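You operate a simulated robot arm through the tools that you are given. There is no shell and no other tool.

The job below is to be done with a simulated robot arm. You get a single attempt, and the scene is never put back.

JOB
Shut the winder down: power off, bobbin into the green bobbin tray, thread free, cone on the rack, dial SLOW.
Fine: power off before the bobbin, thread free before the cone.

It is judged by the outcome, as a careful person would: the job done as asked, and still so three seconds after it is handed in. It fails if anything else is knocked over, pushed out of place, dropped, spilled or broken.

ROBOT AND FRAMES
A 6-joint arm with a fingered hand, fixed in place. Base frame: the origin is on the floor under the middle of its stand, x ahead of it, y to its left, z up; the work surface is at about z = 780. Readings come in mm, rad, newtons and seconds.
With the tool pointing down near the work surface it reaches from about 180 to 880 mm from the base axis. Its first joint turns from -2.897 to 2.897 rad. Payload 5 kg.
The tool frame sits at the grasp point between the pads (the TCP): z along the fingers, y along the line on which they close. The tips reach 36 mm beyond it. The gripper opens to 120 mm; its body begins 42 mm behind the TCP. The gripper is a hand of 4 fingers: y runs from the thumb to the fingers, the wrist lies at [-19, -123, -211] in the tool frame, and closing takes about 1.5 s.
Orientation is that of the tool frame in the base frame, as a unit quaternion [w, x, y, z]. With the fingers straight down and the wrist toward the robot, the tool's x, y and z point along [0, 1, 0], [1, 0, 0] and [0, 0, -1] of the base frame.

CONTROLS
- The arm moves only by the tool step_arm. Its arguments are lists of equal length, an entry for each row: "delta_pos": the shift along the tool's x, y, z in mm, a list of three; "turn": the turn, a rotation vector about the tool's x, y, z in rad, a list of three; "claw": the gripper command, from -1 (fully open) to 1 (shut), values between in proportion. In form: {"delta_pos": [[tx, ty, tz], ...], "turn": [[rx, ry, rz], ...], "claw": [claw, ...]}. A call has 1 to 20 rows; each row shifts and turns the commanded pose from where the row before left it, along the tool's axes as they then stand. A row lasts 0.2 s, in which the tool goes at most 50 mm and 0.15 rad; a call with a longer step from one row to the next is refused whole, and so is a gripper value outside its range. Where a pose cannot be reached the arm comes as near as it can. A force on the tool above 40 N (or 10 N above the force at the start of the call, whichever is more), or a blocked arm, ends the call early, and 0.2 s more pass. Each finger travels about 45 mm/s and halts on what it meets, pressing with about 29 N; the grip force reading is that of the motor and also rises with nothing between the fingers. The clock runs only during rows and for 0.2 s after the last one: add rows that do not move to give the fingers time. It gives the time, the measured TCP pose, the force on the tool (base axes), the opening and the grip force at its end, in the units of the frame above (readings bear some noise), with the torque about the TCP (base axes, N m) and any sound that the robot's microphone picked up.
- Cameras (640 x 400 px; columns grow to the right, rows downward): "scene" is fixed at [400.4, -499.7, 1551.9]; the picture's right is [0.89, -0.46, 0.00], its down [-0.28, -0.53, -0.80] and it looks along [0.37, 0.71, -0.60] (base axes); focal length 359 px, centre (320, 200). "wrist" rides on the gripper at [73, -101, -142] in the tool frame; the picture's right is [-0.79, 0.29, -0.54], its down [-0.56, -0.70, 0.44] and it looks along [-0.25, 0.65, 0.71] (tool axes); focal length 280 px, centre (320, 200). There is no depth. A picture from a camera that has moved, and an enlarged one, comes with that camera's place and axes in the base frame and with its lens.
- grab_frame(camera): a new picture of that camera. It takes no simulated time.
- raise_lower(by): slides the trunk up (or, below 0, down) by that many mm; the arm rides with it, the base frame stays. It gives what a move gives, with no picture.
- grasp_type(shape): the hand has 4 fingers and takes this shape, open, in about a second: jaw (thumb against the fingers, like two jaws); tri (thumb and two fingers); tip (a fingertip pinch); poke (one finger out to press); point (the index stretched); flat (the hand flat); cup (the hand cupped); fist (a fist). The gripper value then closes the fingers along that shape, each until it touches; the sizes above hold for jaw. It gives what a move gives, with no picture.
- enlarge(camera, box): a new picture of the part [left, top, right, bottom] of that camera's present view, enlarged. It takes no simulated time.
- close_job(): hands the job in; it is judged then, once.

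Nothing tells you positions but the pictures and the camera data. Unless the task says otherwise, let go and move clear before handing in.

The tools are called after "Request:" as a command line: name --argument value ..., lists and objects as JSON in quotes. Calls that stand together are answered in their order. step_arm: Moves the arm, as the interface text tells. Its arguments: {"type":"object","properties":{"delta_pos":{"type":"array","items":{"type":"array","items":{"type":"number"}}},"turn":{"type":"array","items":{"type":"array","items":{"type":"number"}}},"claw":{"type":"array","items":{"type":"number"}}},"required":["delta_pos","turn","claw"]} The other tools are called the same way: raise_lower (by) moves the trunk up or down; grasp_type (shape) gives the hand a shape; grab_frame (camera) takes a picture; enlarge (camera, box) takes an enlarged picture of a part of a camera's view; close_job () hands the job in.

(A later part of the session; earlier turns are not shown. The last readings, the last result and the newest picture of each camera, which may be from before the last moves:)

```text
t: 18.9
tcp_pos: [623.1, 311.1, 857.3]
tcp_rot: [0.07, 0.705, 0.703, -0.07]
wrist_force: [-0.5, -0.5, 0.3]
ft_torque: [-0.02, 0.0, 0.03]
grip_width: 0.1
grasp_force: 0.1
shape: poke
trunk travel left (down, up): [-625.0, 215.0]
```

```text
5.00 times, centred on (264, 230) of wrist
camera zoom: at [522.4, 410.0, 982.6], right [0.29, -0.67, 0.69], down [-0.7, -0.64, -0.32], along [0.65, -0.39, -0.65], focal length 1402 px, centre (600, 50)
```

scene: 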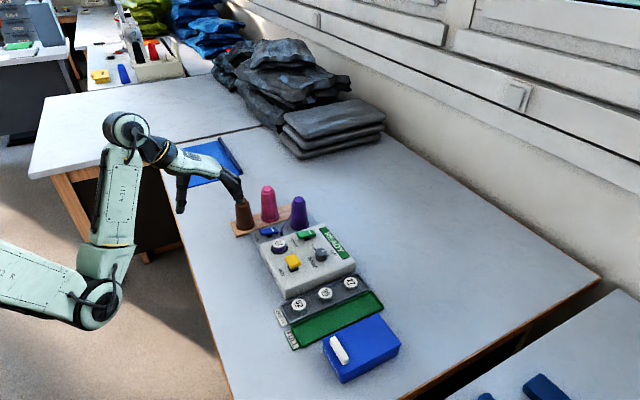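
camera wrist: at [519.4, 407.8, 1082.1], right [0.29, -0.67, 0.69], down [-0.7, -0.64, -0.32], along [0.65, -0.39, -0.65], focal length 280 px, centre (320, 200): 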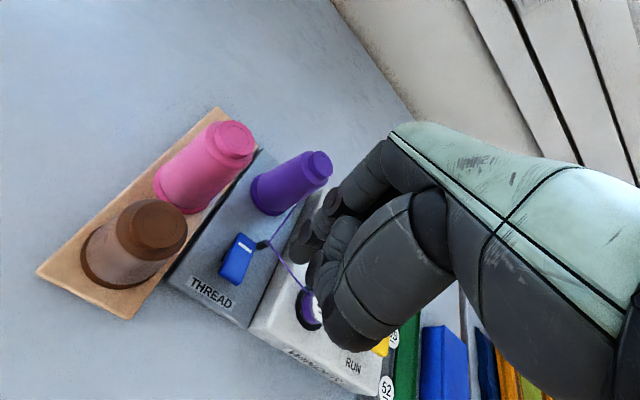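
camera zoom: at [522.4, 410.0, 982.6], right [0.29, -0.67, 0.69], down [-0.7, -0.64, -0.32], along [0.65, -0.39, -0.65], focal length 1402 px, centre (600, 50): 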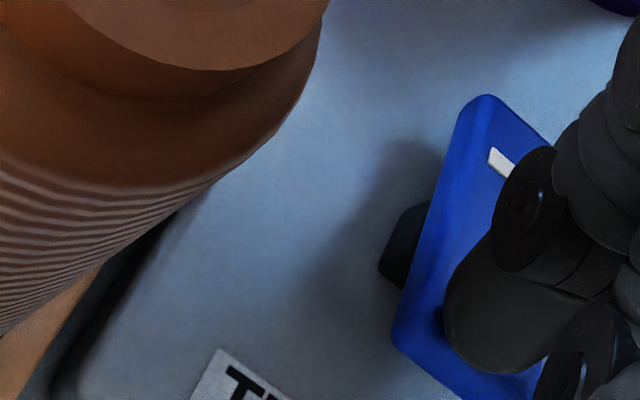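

The tip is right at the rocker's end. I'll press through its travel, about 10 mm, in small steps.

Request:
step_arm --delta_pos '[[0.3, 0, 1.5], [0.3, 0, 1.5], [0.3, 0, 1.5], [0.3, 0, 1.5], [0, 0, 0]]' --turn '[[0, 0, 0], [0, 0, 0], [0, 0, 0], [0, 0, 0], [0, 0, 0]]' --claw '[-1, -1, -1, -1, -1]'

Request:
enlarge --camera "scene" --box '[240, 205, 288, 235]'

Request:
enlarge --camera "wrist" --box '[200, 190, 328, 270]'

```text
t: 20.1
tcp_pos: [622.8, 310.8, 851.4]
tcp_rot: [0.07, 0.704, 0.703, -0.071]
wrist_force: [0.7, 0.1, 0.0]
ft_torque: [-0.01, -0.01, -0.03]
grip_width: 0.0
grasp_force: 0.0
shape: poke
trunk travel left (down, up): [-625.0, 215.0]
```

```text
13.33 times, centred on (264, 220) of scene
camera zoom: at [400.4, -499.7, 1551.9], right [0.89, -0.46, 0.0], down [-0.28, -0.53, -0.8], along [0.37, 0.71, -0.6], focal length 4789 px, centre (1067, -67)
```

zoom: 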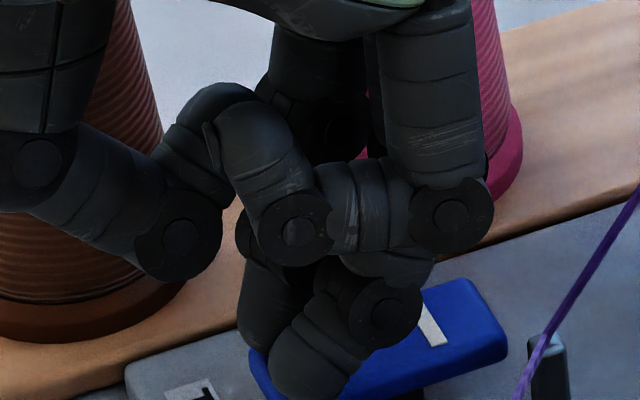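

```text
5.00 times, centred on (264, 230) of wrist
camera zoom: at [522.4, 409.5, 976.9], right [0.29, -0.67, 0.69], down [-0.7, -0.64, -0.32], along [0.65, -0.39, -0.65], focal length 1402 px, centre (600, 50)
```

zoom: 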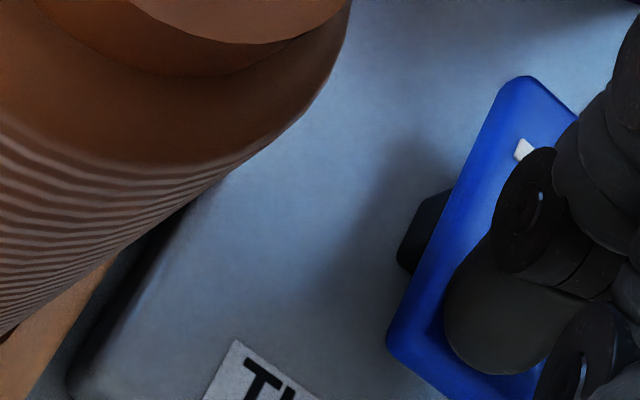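

The blue rocker is tilting. I'll press a bit more until it passes over.

Request:
step_arm --delta_pos '[[0.3, 0, 1.5], [0.3, 0, 1.5], [0.3, 0, 1.5], [0, 0, 0]]' --turn '[[0, 0, 0], [0, 0, 0], [0, 0, 0], [0, 0, 0]]' --claw '[-1, -1, -1, -1]'

Request:
enlarge --camera "scene" --box '[240, 195, 320, 245]'

```text
t: 21.1
tcp_pos: [625.1, 310.5, 847.3]
tcp_rot: [0.07, 0.704, 0.703, -0.07]
wrist_force: [-0.2, -1.1, 2.6]
ft_torque: [0.0, -0.01, 0.01]
grip_width: 0.0
grasp_force: 0.1
shape: poke
trunk travel left (down, up): [-625.0, 215.0]
```

```text
8.00 times, centred on (280, 220) of scene
camera zoom: at [400.4, -499.7, 1551.9], right [0.89, -0.46, 0.0], down [-0.28, -0.53, -0.8], along [0.37, 0.71, -0.6], focal length 2874 px, centre (640, 40)
```

zoom: 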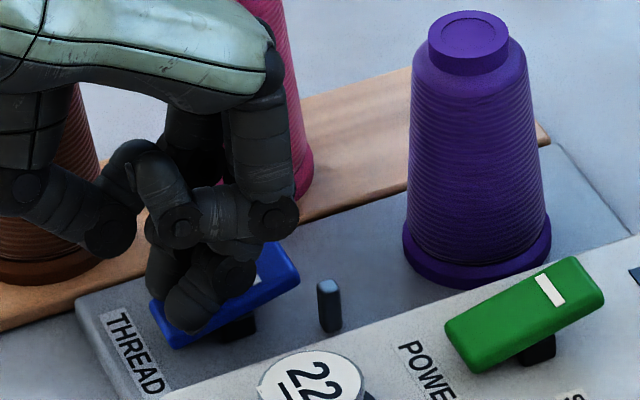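

The thread has disappeared from the post, so it is free. I'll lift straight up and undo the roll.

Request:
step_arm --delta_pos '[[-1, 0, -4.9], [-4, 0, -19.6], [-6, 0, -29.4], [-6, 0, -29.4], [-6, 0, -29.4], [0, 0, 0], [0, 0, 0], [0, 0, 0]]' --turn '[[0, 0, 0], [0, 0, 0], [0, 0, 0], [0, 0, 0], [0, 0, 0], [0, 0.1, 0], [0, 0.1, 0], [0, 0, 0]]' --claw '[-1, -1, -1, -1, -1, -1, -1, -1]'

Request:
grab_frame --camera "scene"

Request:
grab_frame --camera "wrist"

Request:
enlarge --camera "scene" --box '[220, 180, 380, 280]'

```text
t: 22.9
tcp_pos: [623.2, 311.2, 961.2]
tcp_rot: [0.0, 0.708, 0.706, 0.001]
wrist_force: [-0.3, 0.4, 0.0]
ft_torque: [-0.02, 0.03, -0.02]
grip_width: 0.0
grasp_force: 0.1
shape: poke
trunk travel left (down, up): [-625.0, 215.0]
```

```text
taken
```

scene: 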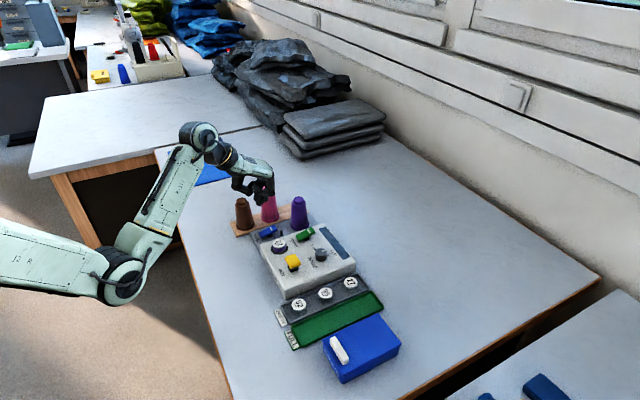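

```text
taken
camera wrist: at [522.4, 382.3, 1104.1], right [0.29, -0.79, 0.54], down [-0.7, -0.56, -0.44], along [0.65, -0.25, -0.71], focal length 280 px, centre (320, 200)
```

wrist: 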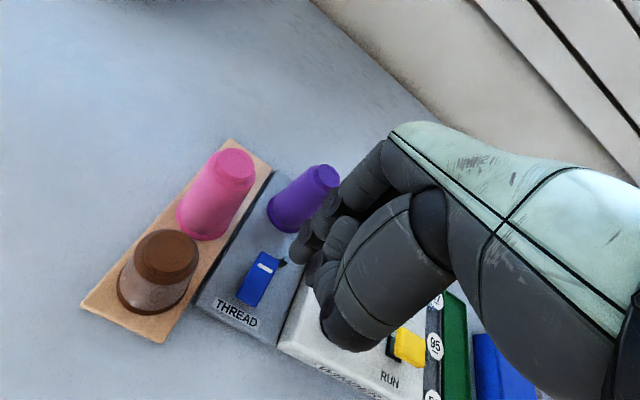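

```text
4.00 times, centred on (300, 230) of scene
camera zoom: at [400.4, -499.7, 1551.9], right [0.89, -0.46, 0.0], down [-0.28, -0.53, -0.8], along [0.37, 0.71, -0.6], focal length 1437 px, centre (400, 80)
```

zoom: 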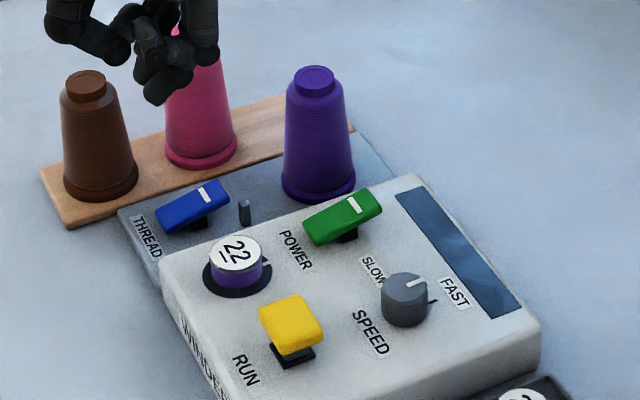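

POWER and THREAD are both done, and nothing else has moved. Bobbin 22 is next. I'll move above it and try the fingertip-pinch shape.

Request:
step_arm --delta_pos '[[0, 0, -20], [-38, 3, -10], [-38, 3, -5], [-38, 3, 0], [0, 0, 0]]' --turn '[[0, 0, 0], [0, 0, 0], [0, 0, 0], [0, 0, 0], [0, 0, 0]]' --claw '[-1, -1, -1, -1, -1]'

Request:
grasp_type --shape "tip"

Request:
grab_frame --camera "wrist"

Request:
enlarge --camera "scene" --box '[220, 170, 348, 250]'

```text
t: 24.1
tcp_pos: [632.4, 196.9, 998.1]
tcp_rot: [-0.001, 0.707, 0.707, 0.0]
wrist_force: [0.1, -0.5, 0.2]
ft_torque: [0.03, -0.01, -0.02]
grip_width: 0.2
grasp_force: 0.1
shape: poke
trunk travel left (down, up): [-625.0, 215.0]
```

```text
t: 25.0
tcp_pos: [631.8, 196.3, 997.2]
tcp_rot: [-0.001, 0.707, 0.707, 0.0]
wrist_force: [0.8, -0.1, -0.3]
ft_torque: [-0.01, 0.01, -0.04]
grip_width: 119.8
grasp_force: 0.1
shape: tip
trunk travel left (down, up): [-625.0, 215.0]
```

```text
taken
camera wrist: at [531.1, 267.8, 1140.2], right [0.29, -0.79, 0.54], down [-0.7, -0.56, -0.44], along [0.65, -0.25, -0.72], focal length 280 px, centre (320, 200)
```

wrist: 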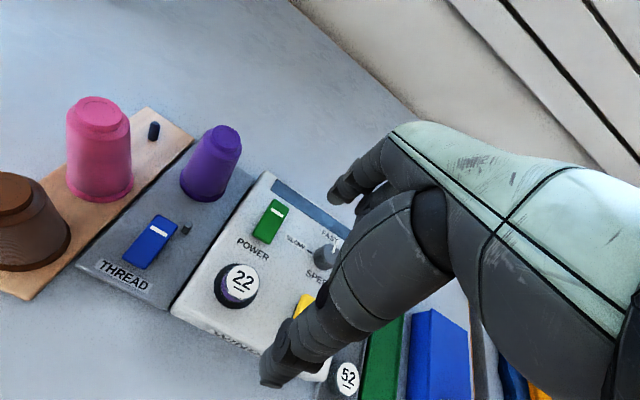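

```text
5.00 times, centred on (284, 210) of scene
camera zoom: at [400.4, -499.7, 1551.9], right [0.89, -0.46, 0.0], down [-0.28, -0.53, -0.8], along [0.37, 0.71, -0.6], focal length 1796 px, centre (500, 150)
```

zoom: 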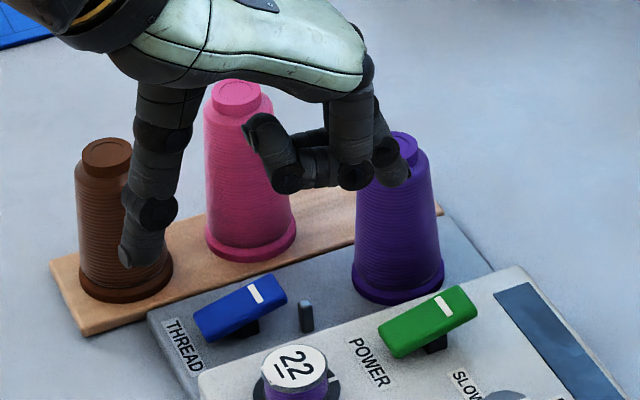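

The tip shape uses the thumb and index, with the other fingers curled up. I'll part-close it to see where the pads meet.

Request:
step_arm --delta_pos '[[0, 0, 0], [0, 0, 0], [0, 0, 0], [0, 0, 0], [0, 0, 0]]' --turn '[[0, 0, 0], [0, 0, 0], [0, 0, 0], [0, 0, 0], [0, 0, 0]]' --claw '[0, 0, 0, 0, 0]'

Request:
grab_frame --camera "wrist"

Request:
enlarge --camera "scene" --box '[220, 170, 348, 250]'

```text
t: 26.2
tcp_pos: [633.2, 194.9, 997.9]
tcp_rot: [-0.001, 0.706, 0.708, 0.001]
wrist_force: [0.5, -0.4, 0.4]
ft_torque: [-0.03, 0.03, 0.01]
grip_width: 60.4
grasp_force: 0.0
shape: tip
trunk travel left (down, up): [-625.0, 215.0]
```

```text
taken
camera wrist: at [531.1, 267.9, 1140.2], right [0.29, -0.79, 0.54], down [-0.7, -0.56, -0.44], along [0.65, -0.25, -0.72], focal length 280 px, centre (320, 200)
```

wrist: 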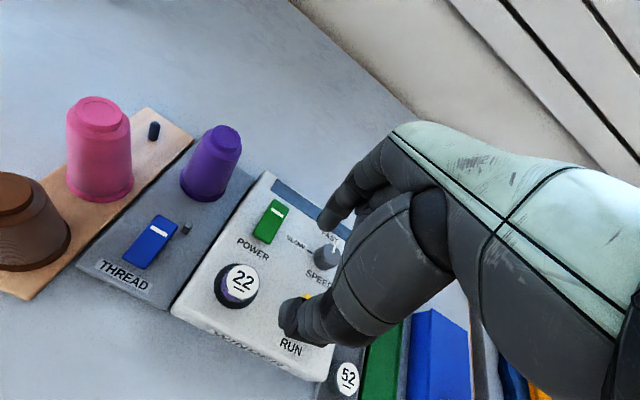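

```text
5.00 times, centred on (284, 210) of scene
camera zoom: at [400.4, -499.7, 1551.9], right [0.89, -0.46, 0.0], down [-0.28, -0.53, -0.8], along [0.37, 0.71, -0.6], focal length 1796 px, centre (500, 150)
```

zoom: 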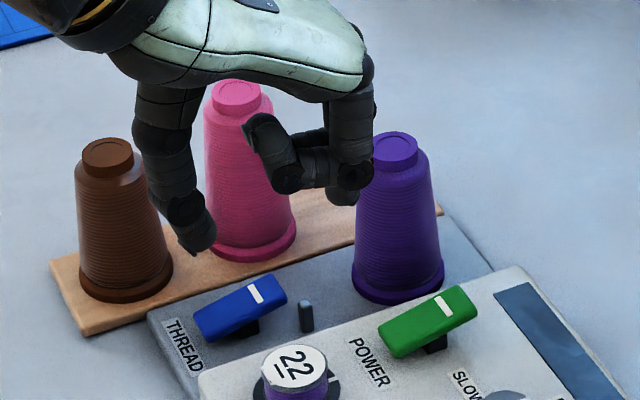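

In the tip shape, the thumb and index tips oppose each other along x, about 36 mm below the TCP. I'll check the "tri" shape too, because it should hold a round bobbin more steadily, and measure the bobbin with zooms.

Request:
grasp_type --shape "tri"

Request:
enlarge --camera "wrist" --box '[180, 220, 340, 320]'

Request:
enlarge --camera "scene" --box '[220, 170, 348, 250]'

Request:
enlarge --camera "scene" --box '[258, 232, 306, 262]'

Request:
grab_frame --camera "wrist"

```text
t: 27.1
tcp_pos: [632.0, 196.4, 998.8]
tcp_rot: [-0.001, 0.707, 0.707, 0.0]
wrist_force: [-0.5, -0.6, 0.2]
ft_torque: [-0.03, -0.03, 0.0]
grip_width: 119.9
grasp_force: 0.0
shape: tri
trunk travel left (down, up): [-625.0, 215.0]
```

```text
4.00 times, centred on (260, 270) of wrist
camera zoom: at [531.1, 267.9, 1140.2], right [0.29, -0.79, 0.54], down [-0.7, -0.56, -0.44], along [0.65, -0.25, -0.72], focal length 1122 px, centre (560, -80)
```

zoom: 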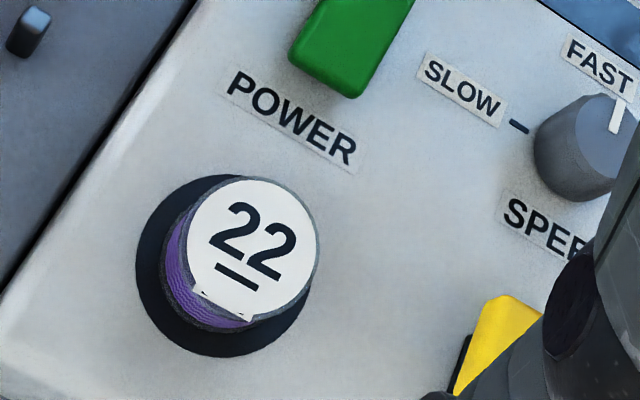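

```text
5.00 times, centred on (284, 210) of scene
camera zoom: at [400.4, -499.7, 1551.9], right [0.89, -0.46, 0.0], down [-0.28, -0.53, -0.8], along [0.37, 0.71, -0.6], focal length 1796 px, centre (500, 150)
```

zoom: 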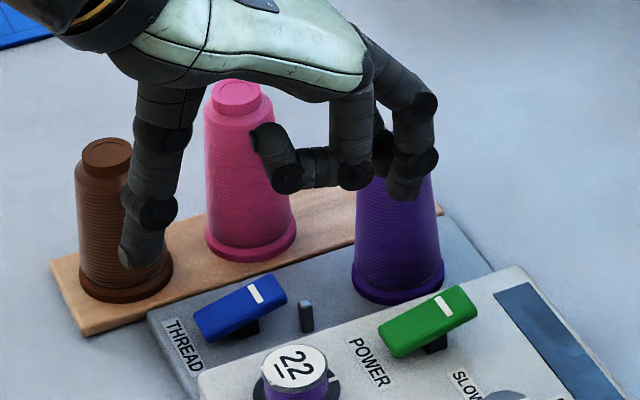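

```text
13.33 times, centred on (282, 247) of scene
camera zoom: at [400.4, -499.7, 1551.9], right [0.89, -0.46, 0.0], down [-0.28, -0.53, -0.8], along [0.37, 0.71, -0.6], focal length 4789 px, centre (827, -427)
```

zoom: 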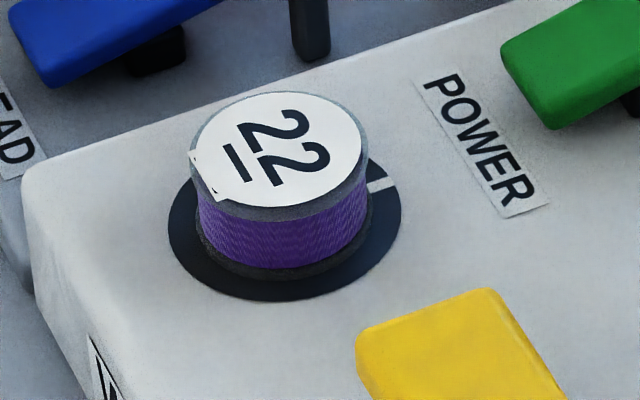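

```text
taken
camera wrist: at [531.1, 267.9, 1140.2], right [0.29, -0.79, 0.54], down [-0.7, -0.56, -0.44], along [0.65, -0.25, -0.72], focal length 280 px, centre (320, 200)
```

wrist: 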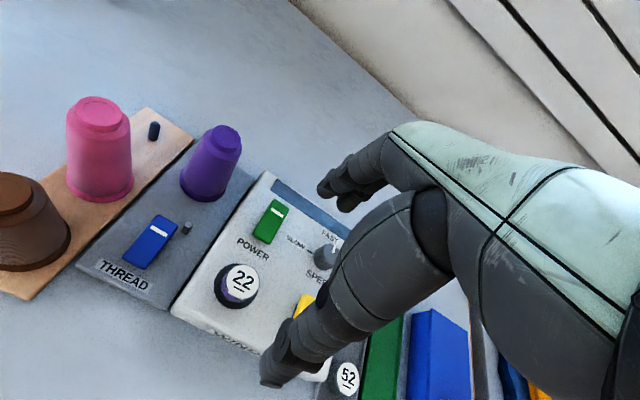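

Triangulation puts the bobbin-22 top at about (641, 207, 842), roughly 38 mm across and 15 mm tall. I'll narrow the tri grip to about 56 mm so the fingers clear the POWER rocker, then descend to a hover over the bobbin.

Request:
step_arm --delta_pos '[[0, 0, 0], [0, 0, 0], [0, 0, 0], [3, 3, 20], [4, 3, 20], [4, 3, 20], [0, 0, 20], [0, 0, 15], [0, 0, 0]]' --turn '[[0, 0, 0], [0, 0, 0], [0, 0, 0], [0, 0, 0], [0, 0, 0], [0, 0, 0], [0, 0, 0], [0, 0, 0], [0, 0, 0]]' --claw '[0.07, 0.07, 0.07, 0.07, 0.07, 0.07, 0.07, 0.07, 0.07]'

Request:
enlarge --camera "scene" --box '[240, 195, 336, 255]'

Request:
grab_frame --camera "wrist"

Request:
enlarge --camera "wrist" --box '[220, 200, 380, 300]'

```text
t: 29.1
tcp_pos: [640.8, 208.4, 901.2]
tcp_rot: [0.0, 0.708, 0.706, 0.001]
wrist_force: [0.8, -0.4, 0.3]
ft_torque: [0.03, -0.04, 0.03]
grip_width: 56.2
grasp_force: 0.1
shape: tri
trunk travel left (down, up): [-625.0, 215.0]
```

```text
6.67 times, centred on (288, 225) of scene
camera zoom: at [400.4, -499.7, 1551.9], right [0.89, -0.46, 0.0], down [-0.28, -0.53, -0.8], along [0.37, 0.71, -0.6], focal length 2395 px, centre (533, 33)
```

zoom: 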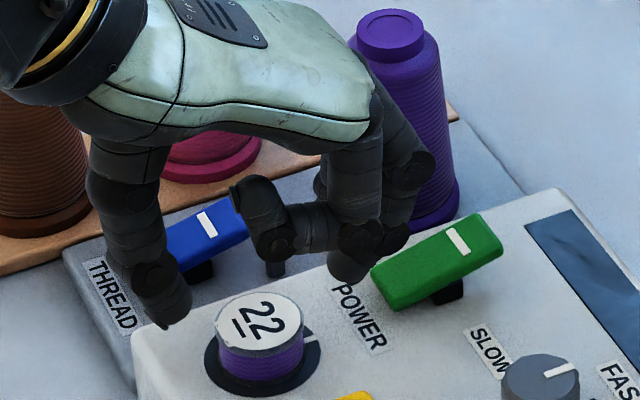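

```text
taken
camera wrist: at [539.7, 279.9, 1044.3], right [0.29, -0.79, 0.54], down [-0.7, -0.56, -0.44], along [0.65, -0.25, -0.71], focal length 280 px, centre (320, 200)
```

wrist: 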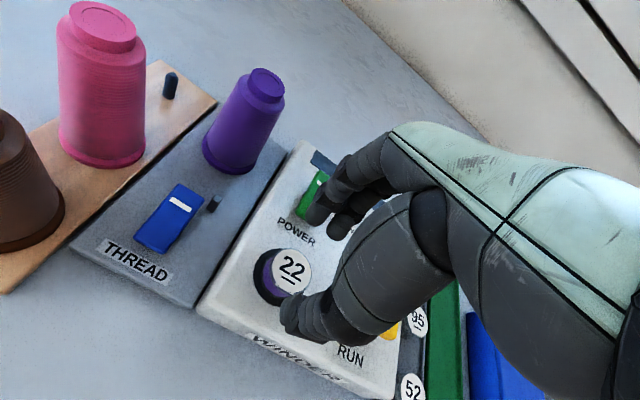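

```text
4.00 times, centred on (300, 250) of wrist
camera zoom: at [539.7, 279.9, 1044.3], right [0.29, -0.79, 0.54], down [-0.7, -0.56, -0.44], along [0.65, -0.25, -0.71], focal length 1122 px, centre (400, 0)
```

zoom: 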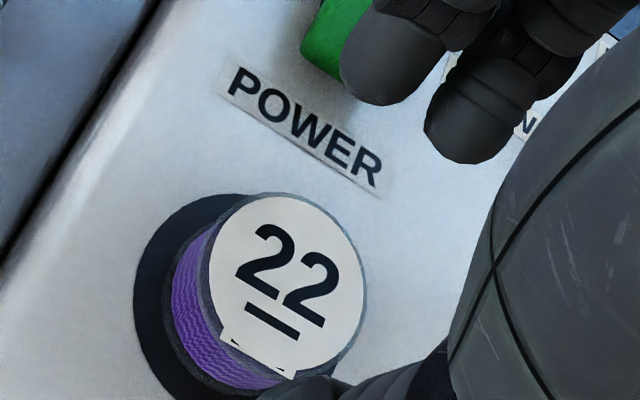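

The fingers straddle the bobbin well. I'll shift 2–3 mm to +y to center it, descend most of the way, and look again.

Request:
step_arm --delta_pos '[[2.5, 0.5, 8], [0, 0, 8], [0, 0, 8], [0, 0, 0]]' --turn '[[0, 0, 0], [0, 0, 0], [0, 0, 0], [0, 0, 0]]' --claw '[0.07, 0.07, 0.07, 0.07]'

Request:
enlarge --camera "scene" --box '[246, 215, 326, 265]'

Request:
enlarge --camera "wrist" --box '[220, 200, 380, 300]'

Request:
enlarge --camera "wrist" --box '[220, 260, 348, 340]'

```text
t: 30.1
tcp_pos: [641.9, 210.7, 878.1]
tcp_rot: [-0.002, 0.707, 0.707, 0.0]
wrist_force: [0.0, -0.3, 0.4]
ft_torque: [0.03, -0.01, -0.01]
grip_width: 56.6
grasp_force: 0.0
shape: tri
trunk travel left (down, up): [-625.0, 215.0]
```

```text
8.00 times, centred on (286, 240) of scene
camera zoom: at [400.4, -499.7, 1551.9], right [0.89, -0.46, 0.0], down [-0.28, -0.53, -0.8], along [0.37, 0.71, -0.6], focal length 2874 px, centre (592, -120)
```

zoom: 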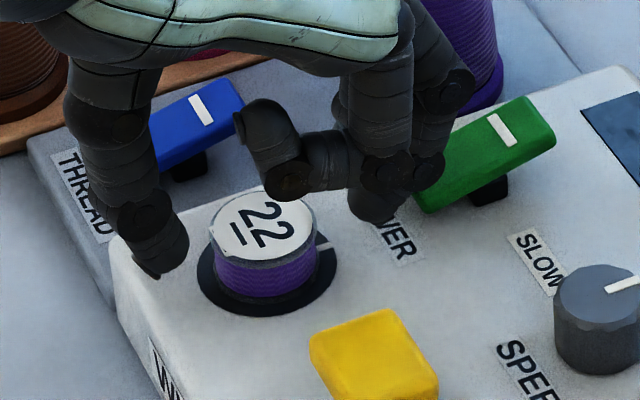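

```text
4.00 times, centred on (300, 250) of wrist
camera zoom: at [541.1, 283.2, 1020.2], right [0.29, -0.79, 0.54], down [-0.7, -0.56, -0.44], along [0.65, -0.25, -0.72], focal length 1122 px, centre (400, 0)
```

zoom: 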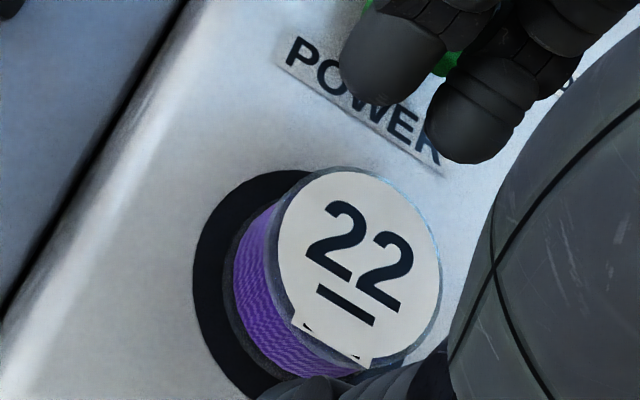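

```text
5.00 times, centred on (284, 300) of wrist
camera zoom: at [541.1, 283.2, 1020.2], right [0.29, -0.79, 0.54], down [-0.7, -0.56, -0.44], along [0.65, -0.25, -0.72], focal length 1402 px, centre (500, -300)
```

zoom: 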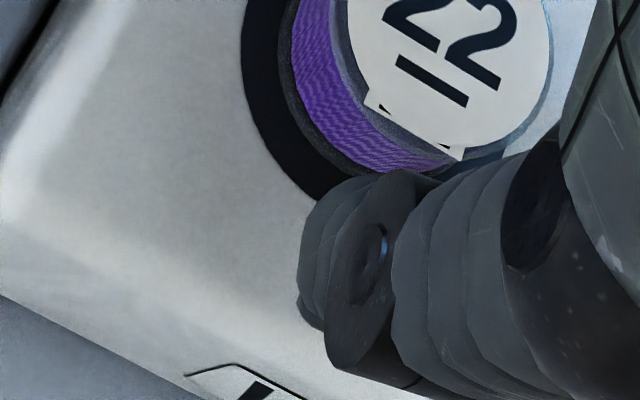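

The alignment looks good in both views. I'll lower the last ~13 mm gently so the fingertips flank the bobbin.

Request:
step_arm --delta_pos '[[0, 0, 3], [0, 0, 3], [0, 0, 3], [0, 0, 2], [0, 0, 0]]' --turn '[[0, 0, 0], [0, 0, 0], [0, 0, 0], [0, 0, 0], [0, 0, 0]]' --claw '[0.07, 0.07, 0.07, 0.07, 0.07]'

Request:
enlarge --camera "scene" --box '[254, 225, 318, 265]'

Request:
enlarge --camera "wrist" --box '[220, 200, 380, 300]'

```text
t: 31.3
tcp_pos: [641.7, 210.3, 867.0]
tcp_rot: [-0.001, 0.708, 0.706, 0.0]
wrist_force: [-0.2, 0.2, -0.1]
ft_torque: [0.03, -0.01, -0.03]
grip_width: 56.1
grasp_force: 0.1
shape: tri
trunk travel left (down, up): [-625.0, 215.0]
```

```text
10.00 times, centred on (286, 245) of scene
camera zoom: at [400.4, -499.7, 1551.9], right [0.89, -0.46, 0.0], down [-0.28, -0.53, -0.8], along [0.37, 0.71, -0.6], focal length 3592 px, centre (660, -250)
```

zoom: 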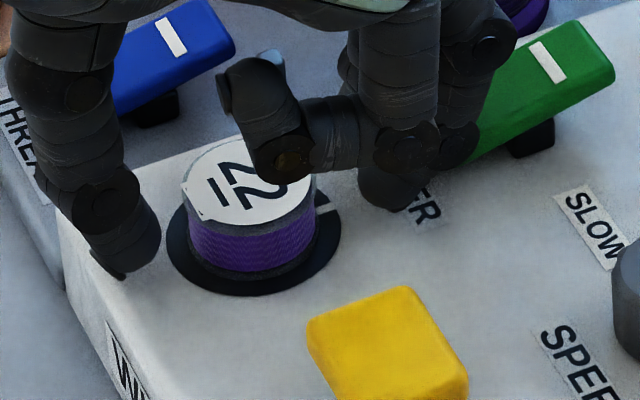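

```text
4.00 times, centred on (300, 250) of wrist
camera zoom: at [541.2, 282.5, 1008.8], right [0.29, -0.79, 0.54], down [-0.7, -0.56, -0.44], along [0.65, -0.25, -0.71], focal length 1122 px, centre (400, 0)
```

zoom: 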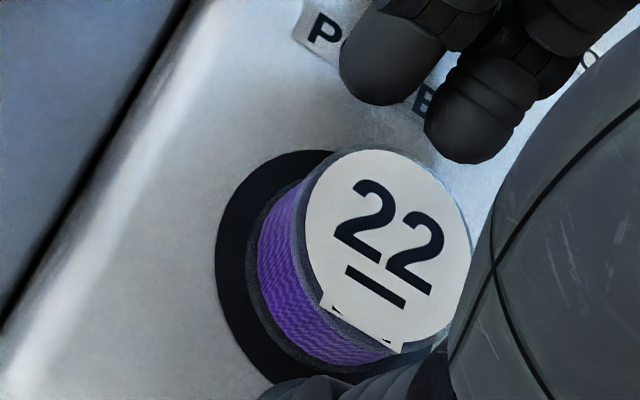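

The fingers straddle the bobbin at mid-height. I'll go 2 mm lower, then close the grip.

Request:
step_arm --delta_pos '[[0, 0, 1], [0, 0, 1], [0, 0, 0], [0, 0, 0], [0, 0, 0], [0, 0, 0], [0, 0, 0], [0, 0, 0]]' --turn '[[0, 0, 0], [0, 0, 0], [0, 0, 0], [0, 0, 0], [0, 0, 0], [0, 0, 0], [0, 0, 0], [0, 0, 0]]' --claw '[0.07, 0.07, 0.2, 0.3, 0.4, 0.5, 0.5, 0.5]'

Request:
enlarge --camera "scene" --box '[254, 225, 318, 265]'

Request:
enlarge --camera "wrist" --box '[220, 200, 380, 300]'

```text
t: 33.1
tcp_pos: [640.8, 210.5, 863.9]
tcp_rot: [-0.001, 0.707, 0.707, 0.0]
wrist_force: [-0.1, 0.0, 0.3]
ft_torque: [-0.03, 0.0, 0.03]
grip_width: 29.9
grasp_force: 29.0
shape: tri
trunk travel left (down, up): [-625.0, 215.0]
```

```text
10.00 times, centred on (286, 245) of scene
camera zoom: at [400.4, -499.7, 1551.9], right [0.89, -0.46, 0.0], down [-0.28, -0.53, -0.8], along [0.37, 0.71, -0.6], focal length 3592 px, centre (660, -250)
```

zoom: 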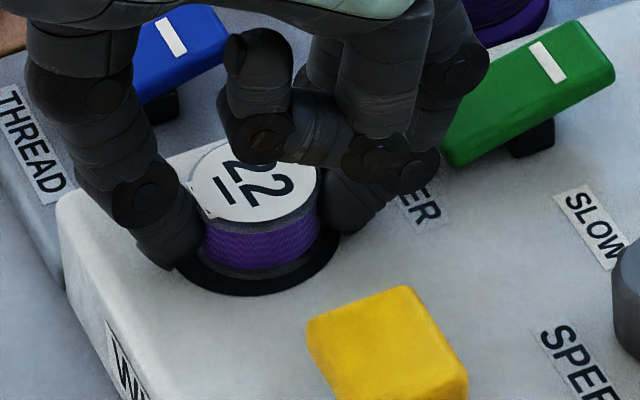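

```text
4.00 times, centred on (300, 250) of wrist
camera zoom: at [540.9, 282.6, 1006.6], right [0.29, -0.79, 0.54], down [-0.7, -0.56, -0.44], along [0.65, -0.25, -0.72], focal length 1122 px, centre (400, 0)
```

zoom: 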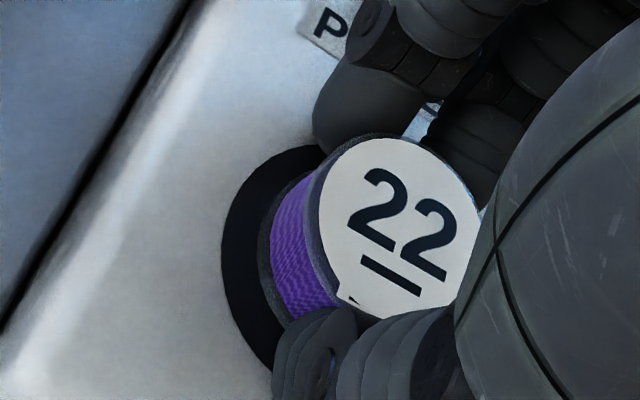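

The fingers are on the bobbin and the grip reads 29 N. I'll command a bit tighter to confirm it's actually blocked by the bobbin.

Request:
step_arm --delta_pos '[[0, 0, 0], [0, 0, 0], [0, 0, 0]]' --turn '[[0, 0, 0], [0, 0, 0], [0, 0, 0]]' --claw '[0.7, 0.7, 0.7]'

Request:
enlarge --camera "scene" --box '[254, 225, 318, 265]'

```text
t: 33.9
tcp_pos: [641.5, 210.0, 865.2]
tcp_rot: [0.0, 0.707, 0.707, 0.0]
wrist_force: [-0.5, -0.8, 0.4]
ft_torque: [0.0, 0.03, -0.02]
grip_width: 29.4
grasp_force: 29.6
shape: tri
trunk travel left (down, up): [-625.0, 215.0]
```

```text
10.00 times, centred on (286, 245) of scene
camera zoom: at [400.4, -499.7, 1551.9], right [0.89, -0.46, 0.0], down [-0.28, -0.53, -0.8], along [0.37, 0.71, -0.6], focal length 3592 px, centre (660, -250)
```

zoom: 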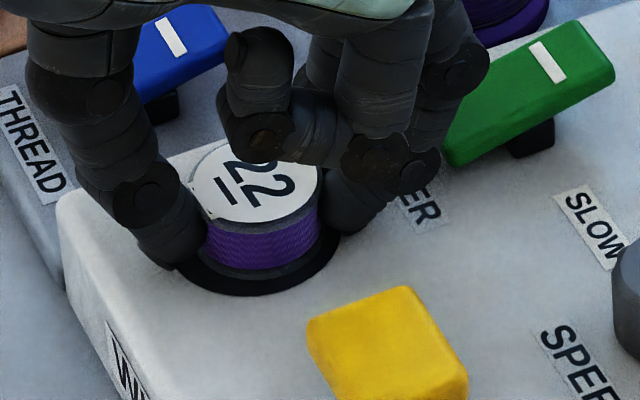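

The width stays at 29.4 mm, so the grip is firm on the bobbin. I'll lift gently, straight up.

Request:
step_arm --delta_pos '[[0, 0, -2], [0, 0, -3], [0, 0, -5], [0, 0, -5], [0, 0, 0]]' --turn '[[0, 0, 0], [0, 0, 0], [0, 0, 0], [0, 0, 0], [0, 0, 0]]' --claw '[0.7, 0.7, 0.7, 0.7, 0.7]'

Request:
enlarge --camera "scene" --box '[254, 225, 318, 265]'

Request:
enlarge --camera "wrist" --box '[220, 200, 380, 300]'

```text
t: 35.1
tcp_pos: [641.2, 211.8, 879.8]
tcp_rot: [-0.001, 0.707, 0.707, 0.0]
wrist_force: [0.0, -0.5, 0.6]
ft_torque: [0.02, 0.03, 0.02]
grip_width: 29.3
grasp_force: 29.0
shape: tri
trunk travel left (down, up): [-625.0, 215.0]
```

```text
10.00 times, centred on (286, 245) of scene
camera zoom: at [400.4, -499.7, 1551.9], right [0.89, -0.46, 0.0], down [-0.28, -0.53, -0.8], along [0.37, 0.71, -0.6], focal length 3592 px, centre (660, -250)
```

zoom: 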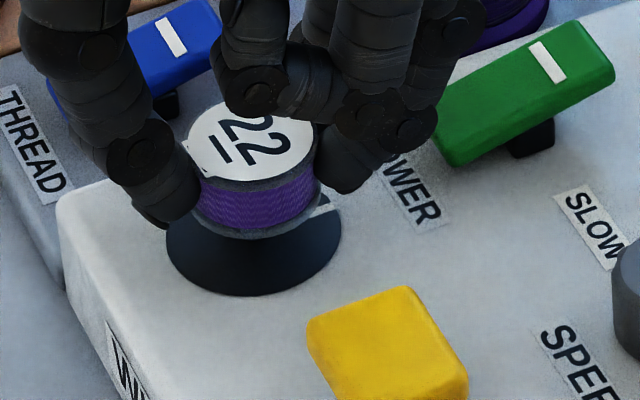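

```text
4.00 times, centred on (300, 250) of wrist
camera zoom: at [540.7, 282.7, 1022.5], right [0.29, -0.79, 0.54], down [-0.7, -0.56, -0.44], along [0.65, -0.25, -0.71], focal length 1122 px, centre (400, 0)
```

zoom: 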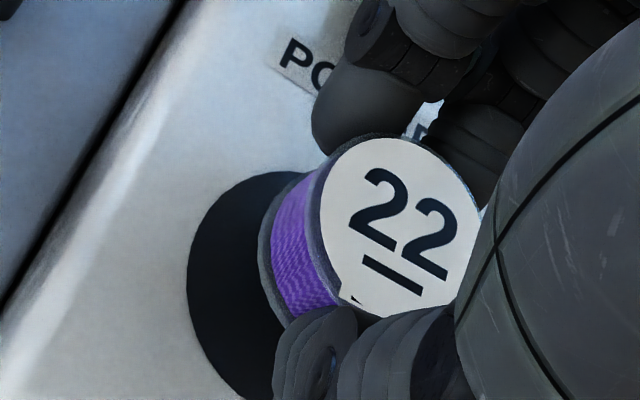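

The bobbin is off the spindle and held. The green FULL tray spans roughly x 570–801 and y −76 to −15. I'll lift further and carry the bobbin over the middle of the tray.

Request:
step_arm --delta_pos '[[0, 0, -15], [0, 0, -25], [0, 0, -25], [-30, 5, 0], [-38, 6, 0], [-38, 6, 0], [-38, 6, 0], [-38, 6, 0], [-38, 6, 0], [-36, 5, 0], [0, 0, 0], [0, 0, 0]]' --turn '[[0, 0, 0], [0, 0, 0], [0, 0, 0], [0, 0, 0], [0, 0, 0], [0, 0, 0], [0, 0, 0], [0, 0, 0], [0, 0, 0], [0, 0, 0], [0, 0, 0], [0, 0, 0]]' --claw '[0.7, 0.7, 0.7, 0.7, 0.7, 0.7, 0.7, 0.7, 0.7, 0.7, 0.7, 0.7]'

Request:
grab_frame --camera "scene"

Request:
grab_frame --camera "wrist"

```text
t: 37.7
tcp_pos: [680.3, -45.7, 944.0]
tcp_rot: [-0.001, 0.707, 0.707, 0.0]
wrist_force: [0.1, -0.4, 0.1]
ft_torque: [0.02, -0.03, 0.03]
grip_width: 28.9
grasp_force: 29.0
shape: tri
trunk travel left (down, up): [-625.0, 215.0]
```

```text
taken
```

scene: 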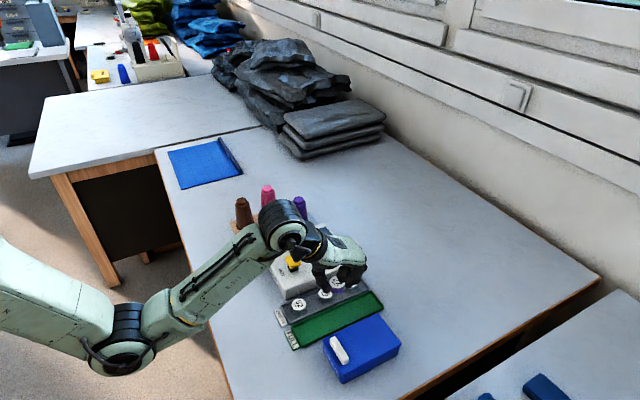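

```text
taken
camera wrist: at [578.6, 25.9, 1087.1], right [0.29, -0.79, 0.54], down [-0.7, -0.56, -0.44], along [0.65, -0.25, -0.72], focal length 280 px, centre (320, 200)
```

wrist: 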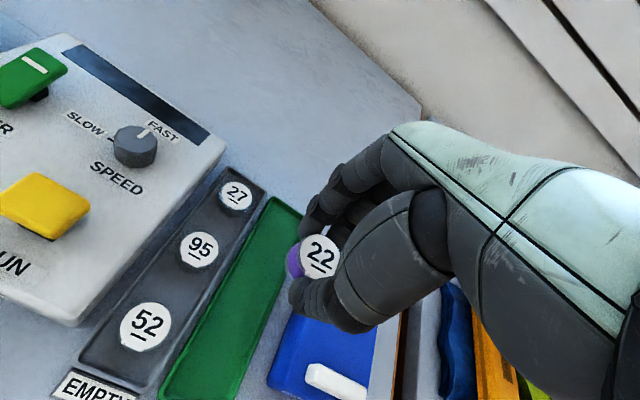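

The bobbin is above the tray. I'll lower to just above the tray floor and check.

Request:
step_arm --delta_pos '[[0, 0, 25], [0, 0, 30], [0, 0, 25], [0, 0, 15], [0, 0, 8], [0, 0, 0]]' --turn '[[0, 0, 0], [0, 0, 0], [0, 0, 0], [0, 0, 0], [0, 0, 0], [0, 0, 0]]' --claw '[0.7, 0.7, 0.7, 0.7, 0.7, 0.7]'

Request:
enlarge --camera "scene" --box '[270, 260, 398, 340]'

Request:
enlarge --camera "wrist" --box '[200, 180, 400, 305]'

```text
t: 39.1
tcp_pos: [681.8, -47.8, 840.6]
tcp_rot: [0.0, 0.708, 0.707, 0.001]
wrist_force: [0.7, -0.1, 0.5]
ft_torque: [0.0, 0.0, -0.01]
grip_width: 28.9
grasp_force: 29.1
shape: tri
trunk travel left (down, up): [-625.0, 215.0]
```

```text
5.00 times, centred on (334, 300) of scene
camera zoom: at [400.4, -499.7, 1551.9], right [0.89, -0.46, 0.0], down [-0.28, -0.53, -0.8], along [0.37, 0.71, -0.6], focal length 1796 px, centre (250, -300)
```

zoom: 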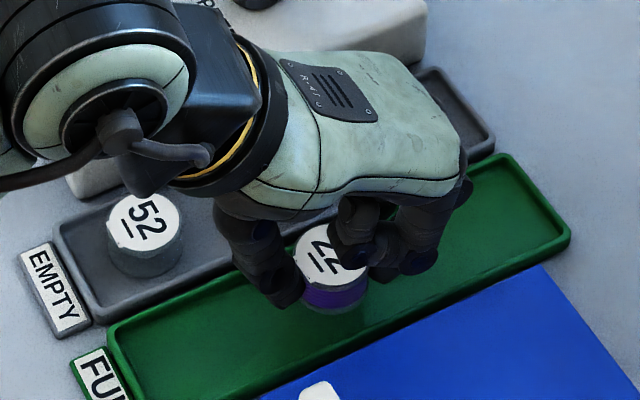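

```text
3.20 times, centred on (300, 242) of wrist
camera zoom: at [579.5, 25.8, 982.6], right [0.29, -0.79, 0.54], down [-0.7, -0.56, -0.44], along [0.65, -0.25, -0.71], focal length 897 px, centre (384, 64)
```

zoom: 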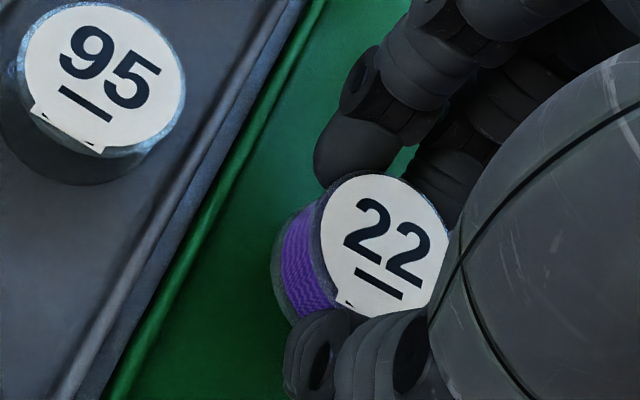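

The bobbin top measures about (684, −49.5, 818) and its bottom is about 18 mm above the tray floor. I'll shift 4 mm to +y to center it between the rims and lower slowly.

Request:
step_arm --delta_pos '[[4, 0, 0], [0, 0, 4], [0, 0, 4], [0, 0, 2], [0, 0, 2], [0, 0, 0]]' --turn '[[0, 0, 0], [0, 0, 0], [0, 0, 0], [0, 0, 0], [0, 0, 0], [0, 0, 0]]' --claw '[0.7, 0.7, 0.7, 0.7, 0.7, 0.7]'

Request:
enlarge --camera "scene" --box '[300, 280, 380, 330]'

Request:
enlarge --camera "wrist" --box '[200, 200, 360, 300]'

```text
t: 40.5
tcp_pos: [681.3, -41.0, 830.3]
tcp_rot: [-0.001, 0.707, 0.707, 0.0]
wrist_force: [-0.4, 0.5, -1.0]
ft_torque: [-0.02, -0.04, 0.03]
grip_width: 29.3
grasp_force: 28.9
shape: tri
trunk travel left (down, up): [-625.0, 215.0]
```

```text
8.00 times, centred on (340, 305) of scene
camera zoom: at [400.4, -499.7, 1551.9], right [0.89, -0.46, 0.0], down [-0.28, -0.53, -0.8], along [0.37, 0.71, -0.6], focal length 2874 px, centre (160, -640)
```

zoom: 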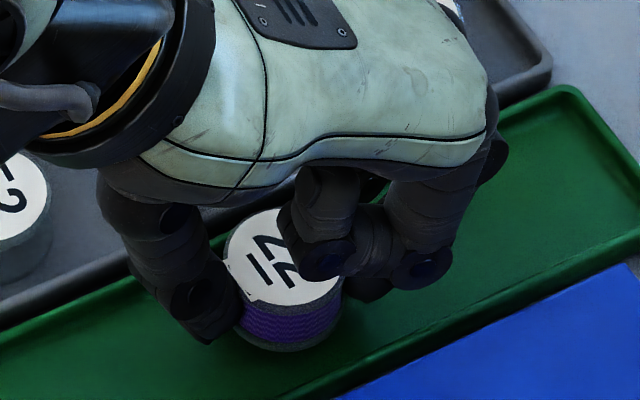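

```text
4.00 times, centred on (280, 250) of wrist
camera zoom: at [580.5, 30.4, 971.7], right [0.29, -0.79, 0.54], down [-0.7, -0.56, -0.44], along [0.65, -0.25, -0.72], focal length 1122 px, centre (480, 0)
```

zoom: 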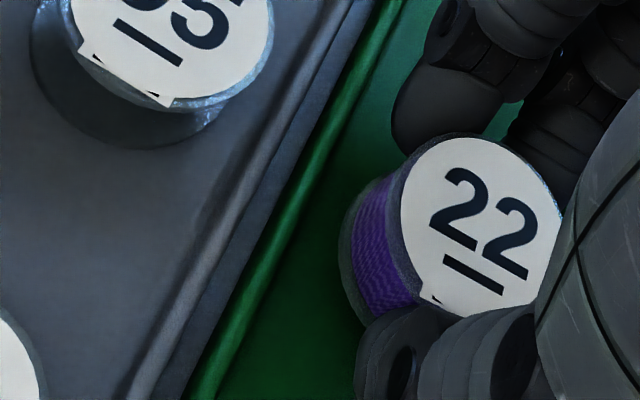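

Now well centered in the tray. I'll lower the last few millimetres in small steps, watching the force.

Request:
step_arm --delta_pos '[[0, 0, 1.5], [0, 0, 1.5], [0, 0, 1.5], [0, 0, 0]]' --turn '[[0, 0, 0], [0, 0, 0], [0, 0, 0], [0, 0, 0]]' --claw '[0.7, 0.7, 0.7, 0.7]'

Request:
enlarge --camera "scene" --box '[310, 290, 374, 330]'

```text
t: 41.5
tcp_pos: [682.0, -41.6, 824.3]
tcp_rot: [-0.001, 0.708, 0.706, -0.001]
wrist_force: [-0.5, -0.2, -0.4]
ft_torque: [0.03, 0.03, 0.02]
grip_width: 29.2
grasp_force: 29.4
shape: tri
trunk travel left (down, up): [-625.0, 215.0]
```

```text
10.00 times, centred on (342, 310) of scene
camera zoom: at [400.4, -499.7, 1551.9], right [0.89, -0.46, 0.0], down [-0.28, -0.53, -0.8], along [0.37, 0.71, -0.6], focal length 3592 px, centre (100, -900)
```

zoom: 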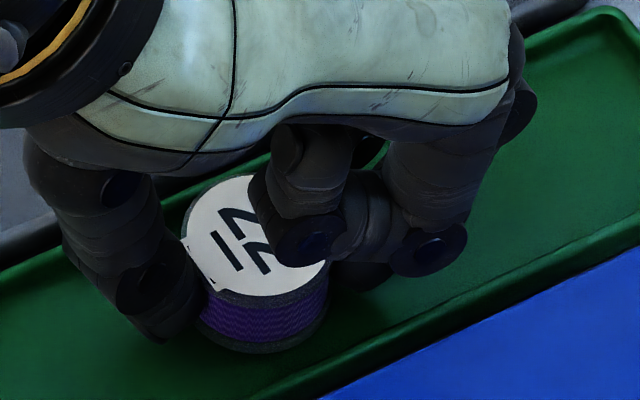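

Request:
step_arm --delta_pos '[[0, 0, 1], [0, 0, 1], [0, 0, 0]]' --turn '[[0, 0, 0], [0, 0, 0], [0, 0, 0]]' --claw '[0.7, 0.7, 0.7]'

Request:
enlarge --camera "wrist" --box '[220, 210, 348, 290]'

```text
t: 42.3
tcp_pos: [683.0, -41.8, 823.5]
tcp_rot: [0.0, 0.707, 0.707, 0.001]
wrist_force: [-1.0, 0.1, 1.4]
ft_torque: [-0.02, -0.02, -0.02]
grip_width: 28.8
grasp_force: 29.0
shape: tri
trunk travel left (down, up): [-625.0, 215.0]
```

```text
5.00 times, centred on (284, 250) of wrist
camera zoom: at [581.1, 29.9, 965.3], right [0.29, -0.79, 0.54], down [-0.7, -0.56, -0.44], along [0.65, -0.25, -0.71], focal length 1402 px, centre (500, -50)
```

zoom: 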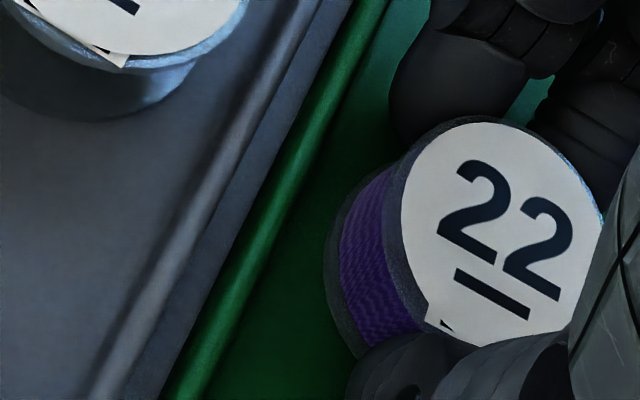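

Request:
step_arm --delta_pos '[[0, 0, 1], [0, 0, 1], [0, 0, 0]]' --turn '[[0, 0, 0], [0, 0, 0], [0, 0, 0]]' --claw '[0.7, 0.7, 0.7]'

Request:
enlarge --camera "scene" --box '[310, 290, 374, 330]'

```text
t: 43.1
tcp_pos: [683.2, -41.8, 822.9]
tcp_rot: [0.0, 0.708, 0.707, 0.001]
wrist_force: [-1.8, -0.8, 8.5]
ft_torque: [-0.03, -0.05, -0.01]
grip_width: 29.5
grasp_force: 28.7
shape: tri
trunk travel left (down, up): [-625.0, 215.0]
```

```text
10.00 times, centred on (342, 310) of scene
camera zoom: at [400.4, -499.7, 1551.9], right [0.89, -0.46, 0.0], down [-0.28, -0.53, -0.8], along [0.37, 0.71, -0.6], focal length 3592 px, centre (100, -900)
```

zoom: 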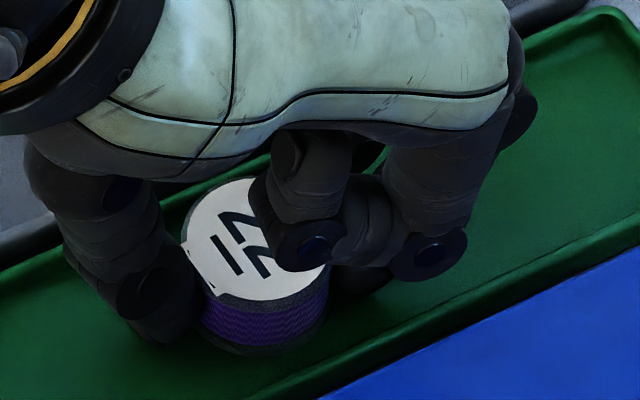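

The bobbin has touched down on the tray floor (8.5 N). I'll ease off slightly, open the fingers, and retreat straight up.

Request:
step_arm --delta_pos '[[0, 0, -0.7], [0, 0, 0], [0, 0, 0], [0, 0, 0], [0, 0, 0], [0, 0, 0], [0, 0, 0]]' --turn '[[0, 0, 0], [0, 0, 0], [0, 0, 0], [0, 0, 0], [0, 0, 0], [0, 0, 0], [0, 0, 0]]' --claw '[0.7, 0.4, 0.3, 0.2, 0.1, 0.05, 0.05]'

Request:
enlarge --camera "scene" --box '[310, 290, 374, 330]'

Request:
enlarge --camera "wrist" --box '[220, 210, 348, 290]'

```text
t: 44.7
tcp_pos: [681.4, -40.3, 821.9]
tcp_rot: [-0.001, 0.706, 0.708, 0.0]
wrist_force: [-0.4, -0.4, 3.1]
ft_torque: [0.05, -0.03, -0.02]
grip_width: 56.0
grasp_force: 0.0
shape: tri
trunk travel left (down, up): [-625.0, 215.0]
```

```text
10.00 times, centred on (342, 310) of scene
camera zoom: at [400.4, -499.7, 1551.9], right [0.89, -0.46, 0.0], down [-0.28, -0.53, -0.8], along [0.37, 0.71, -0.6], focal length 3592 px, centre (100, -900)
```

zoom: 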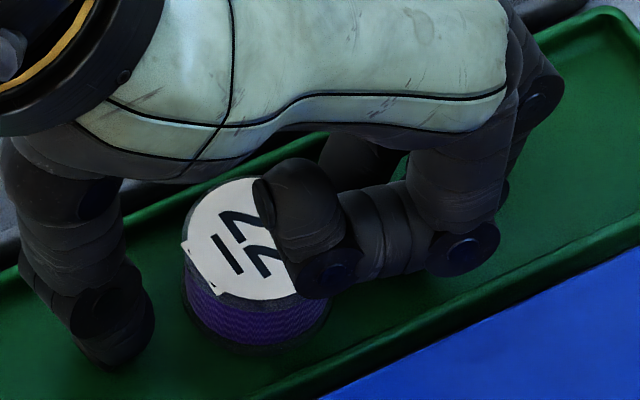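

```text
5.00 times, centred on (284, 250) of wrist
camera zoom: at [580.8, 30.2, 963.7], right [0.29, -0.79, 0.54], down [-0.7, -0.56, -0.44], along [0.65, -0.25, -0.72], focal length 1402 px, centre (500, -50)
```

zoom: 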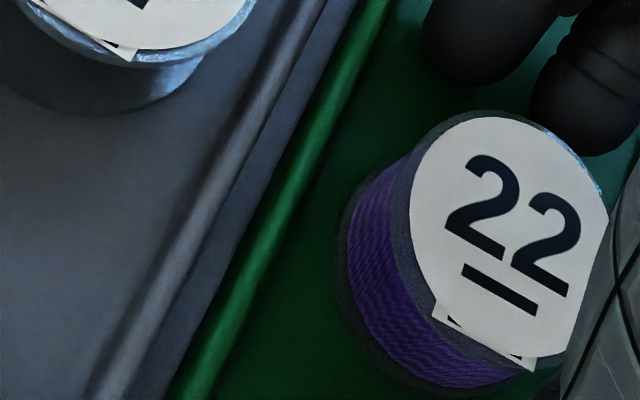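

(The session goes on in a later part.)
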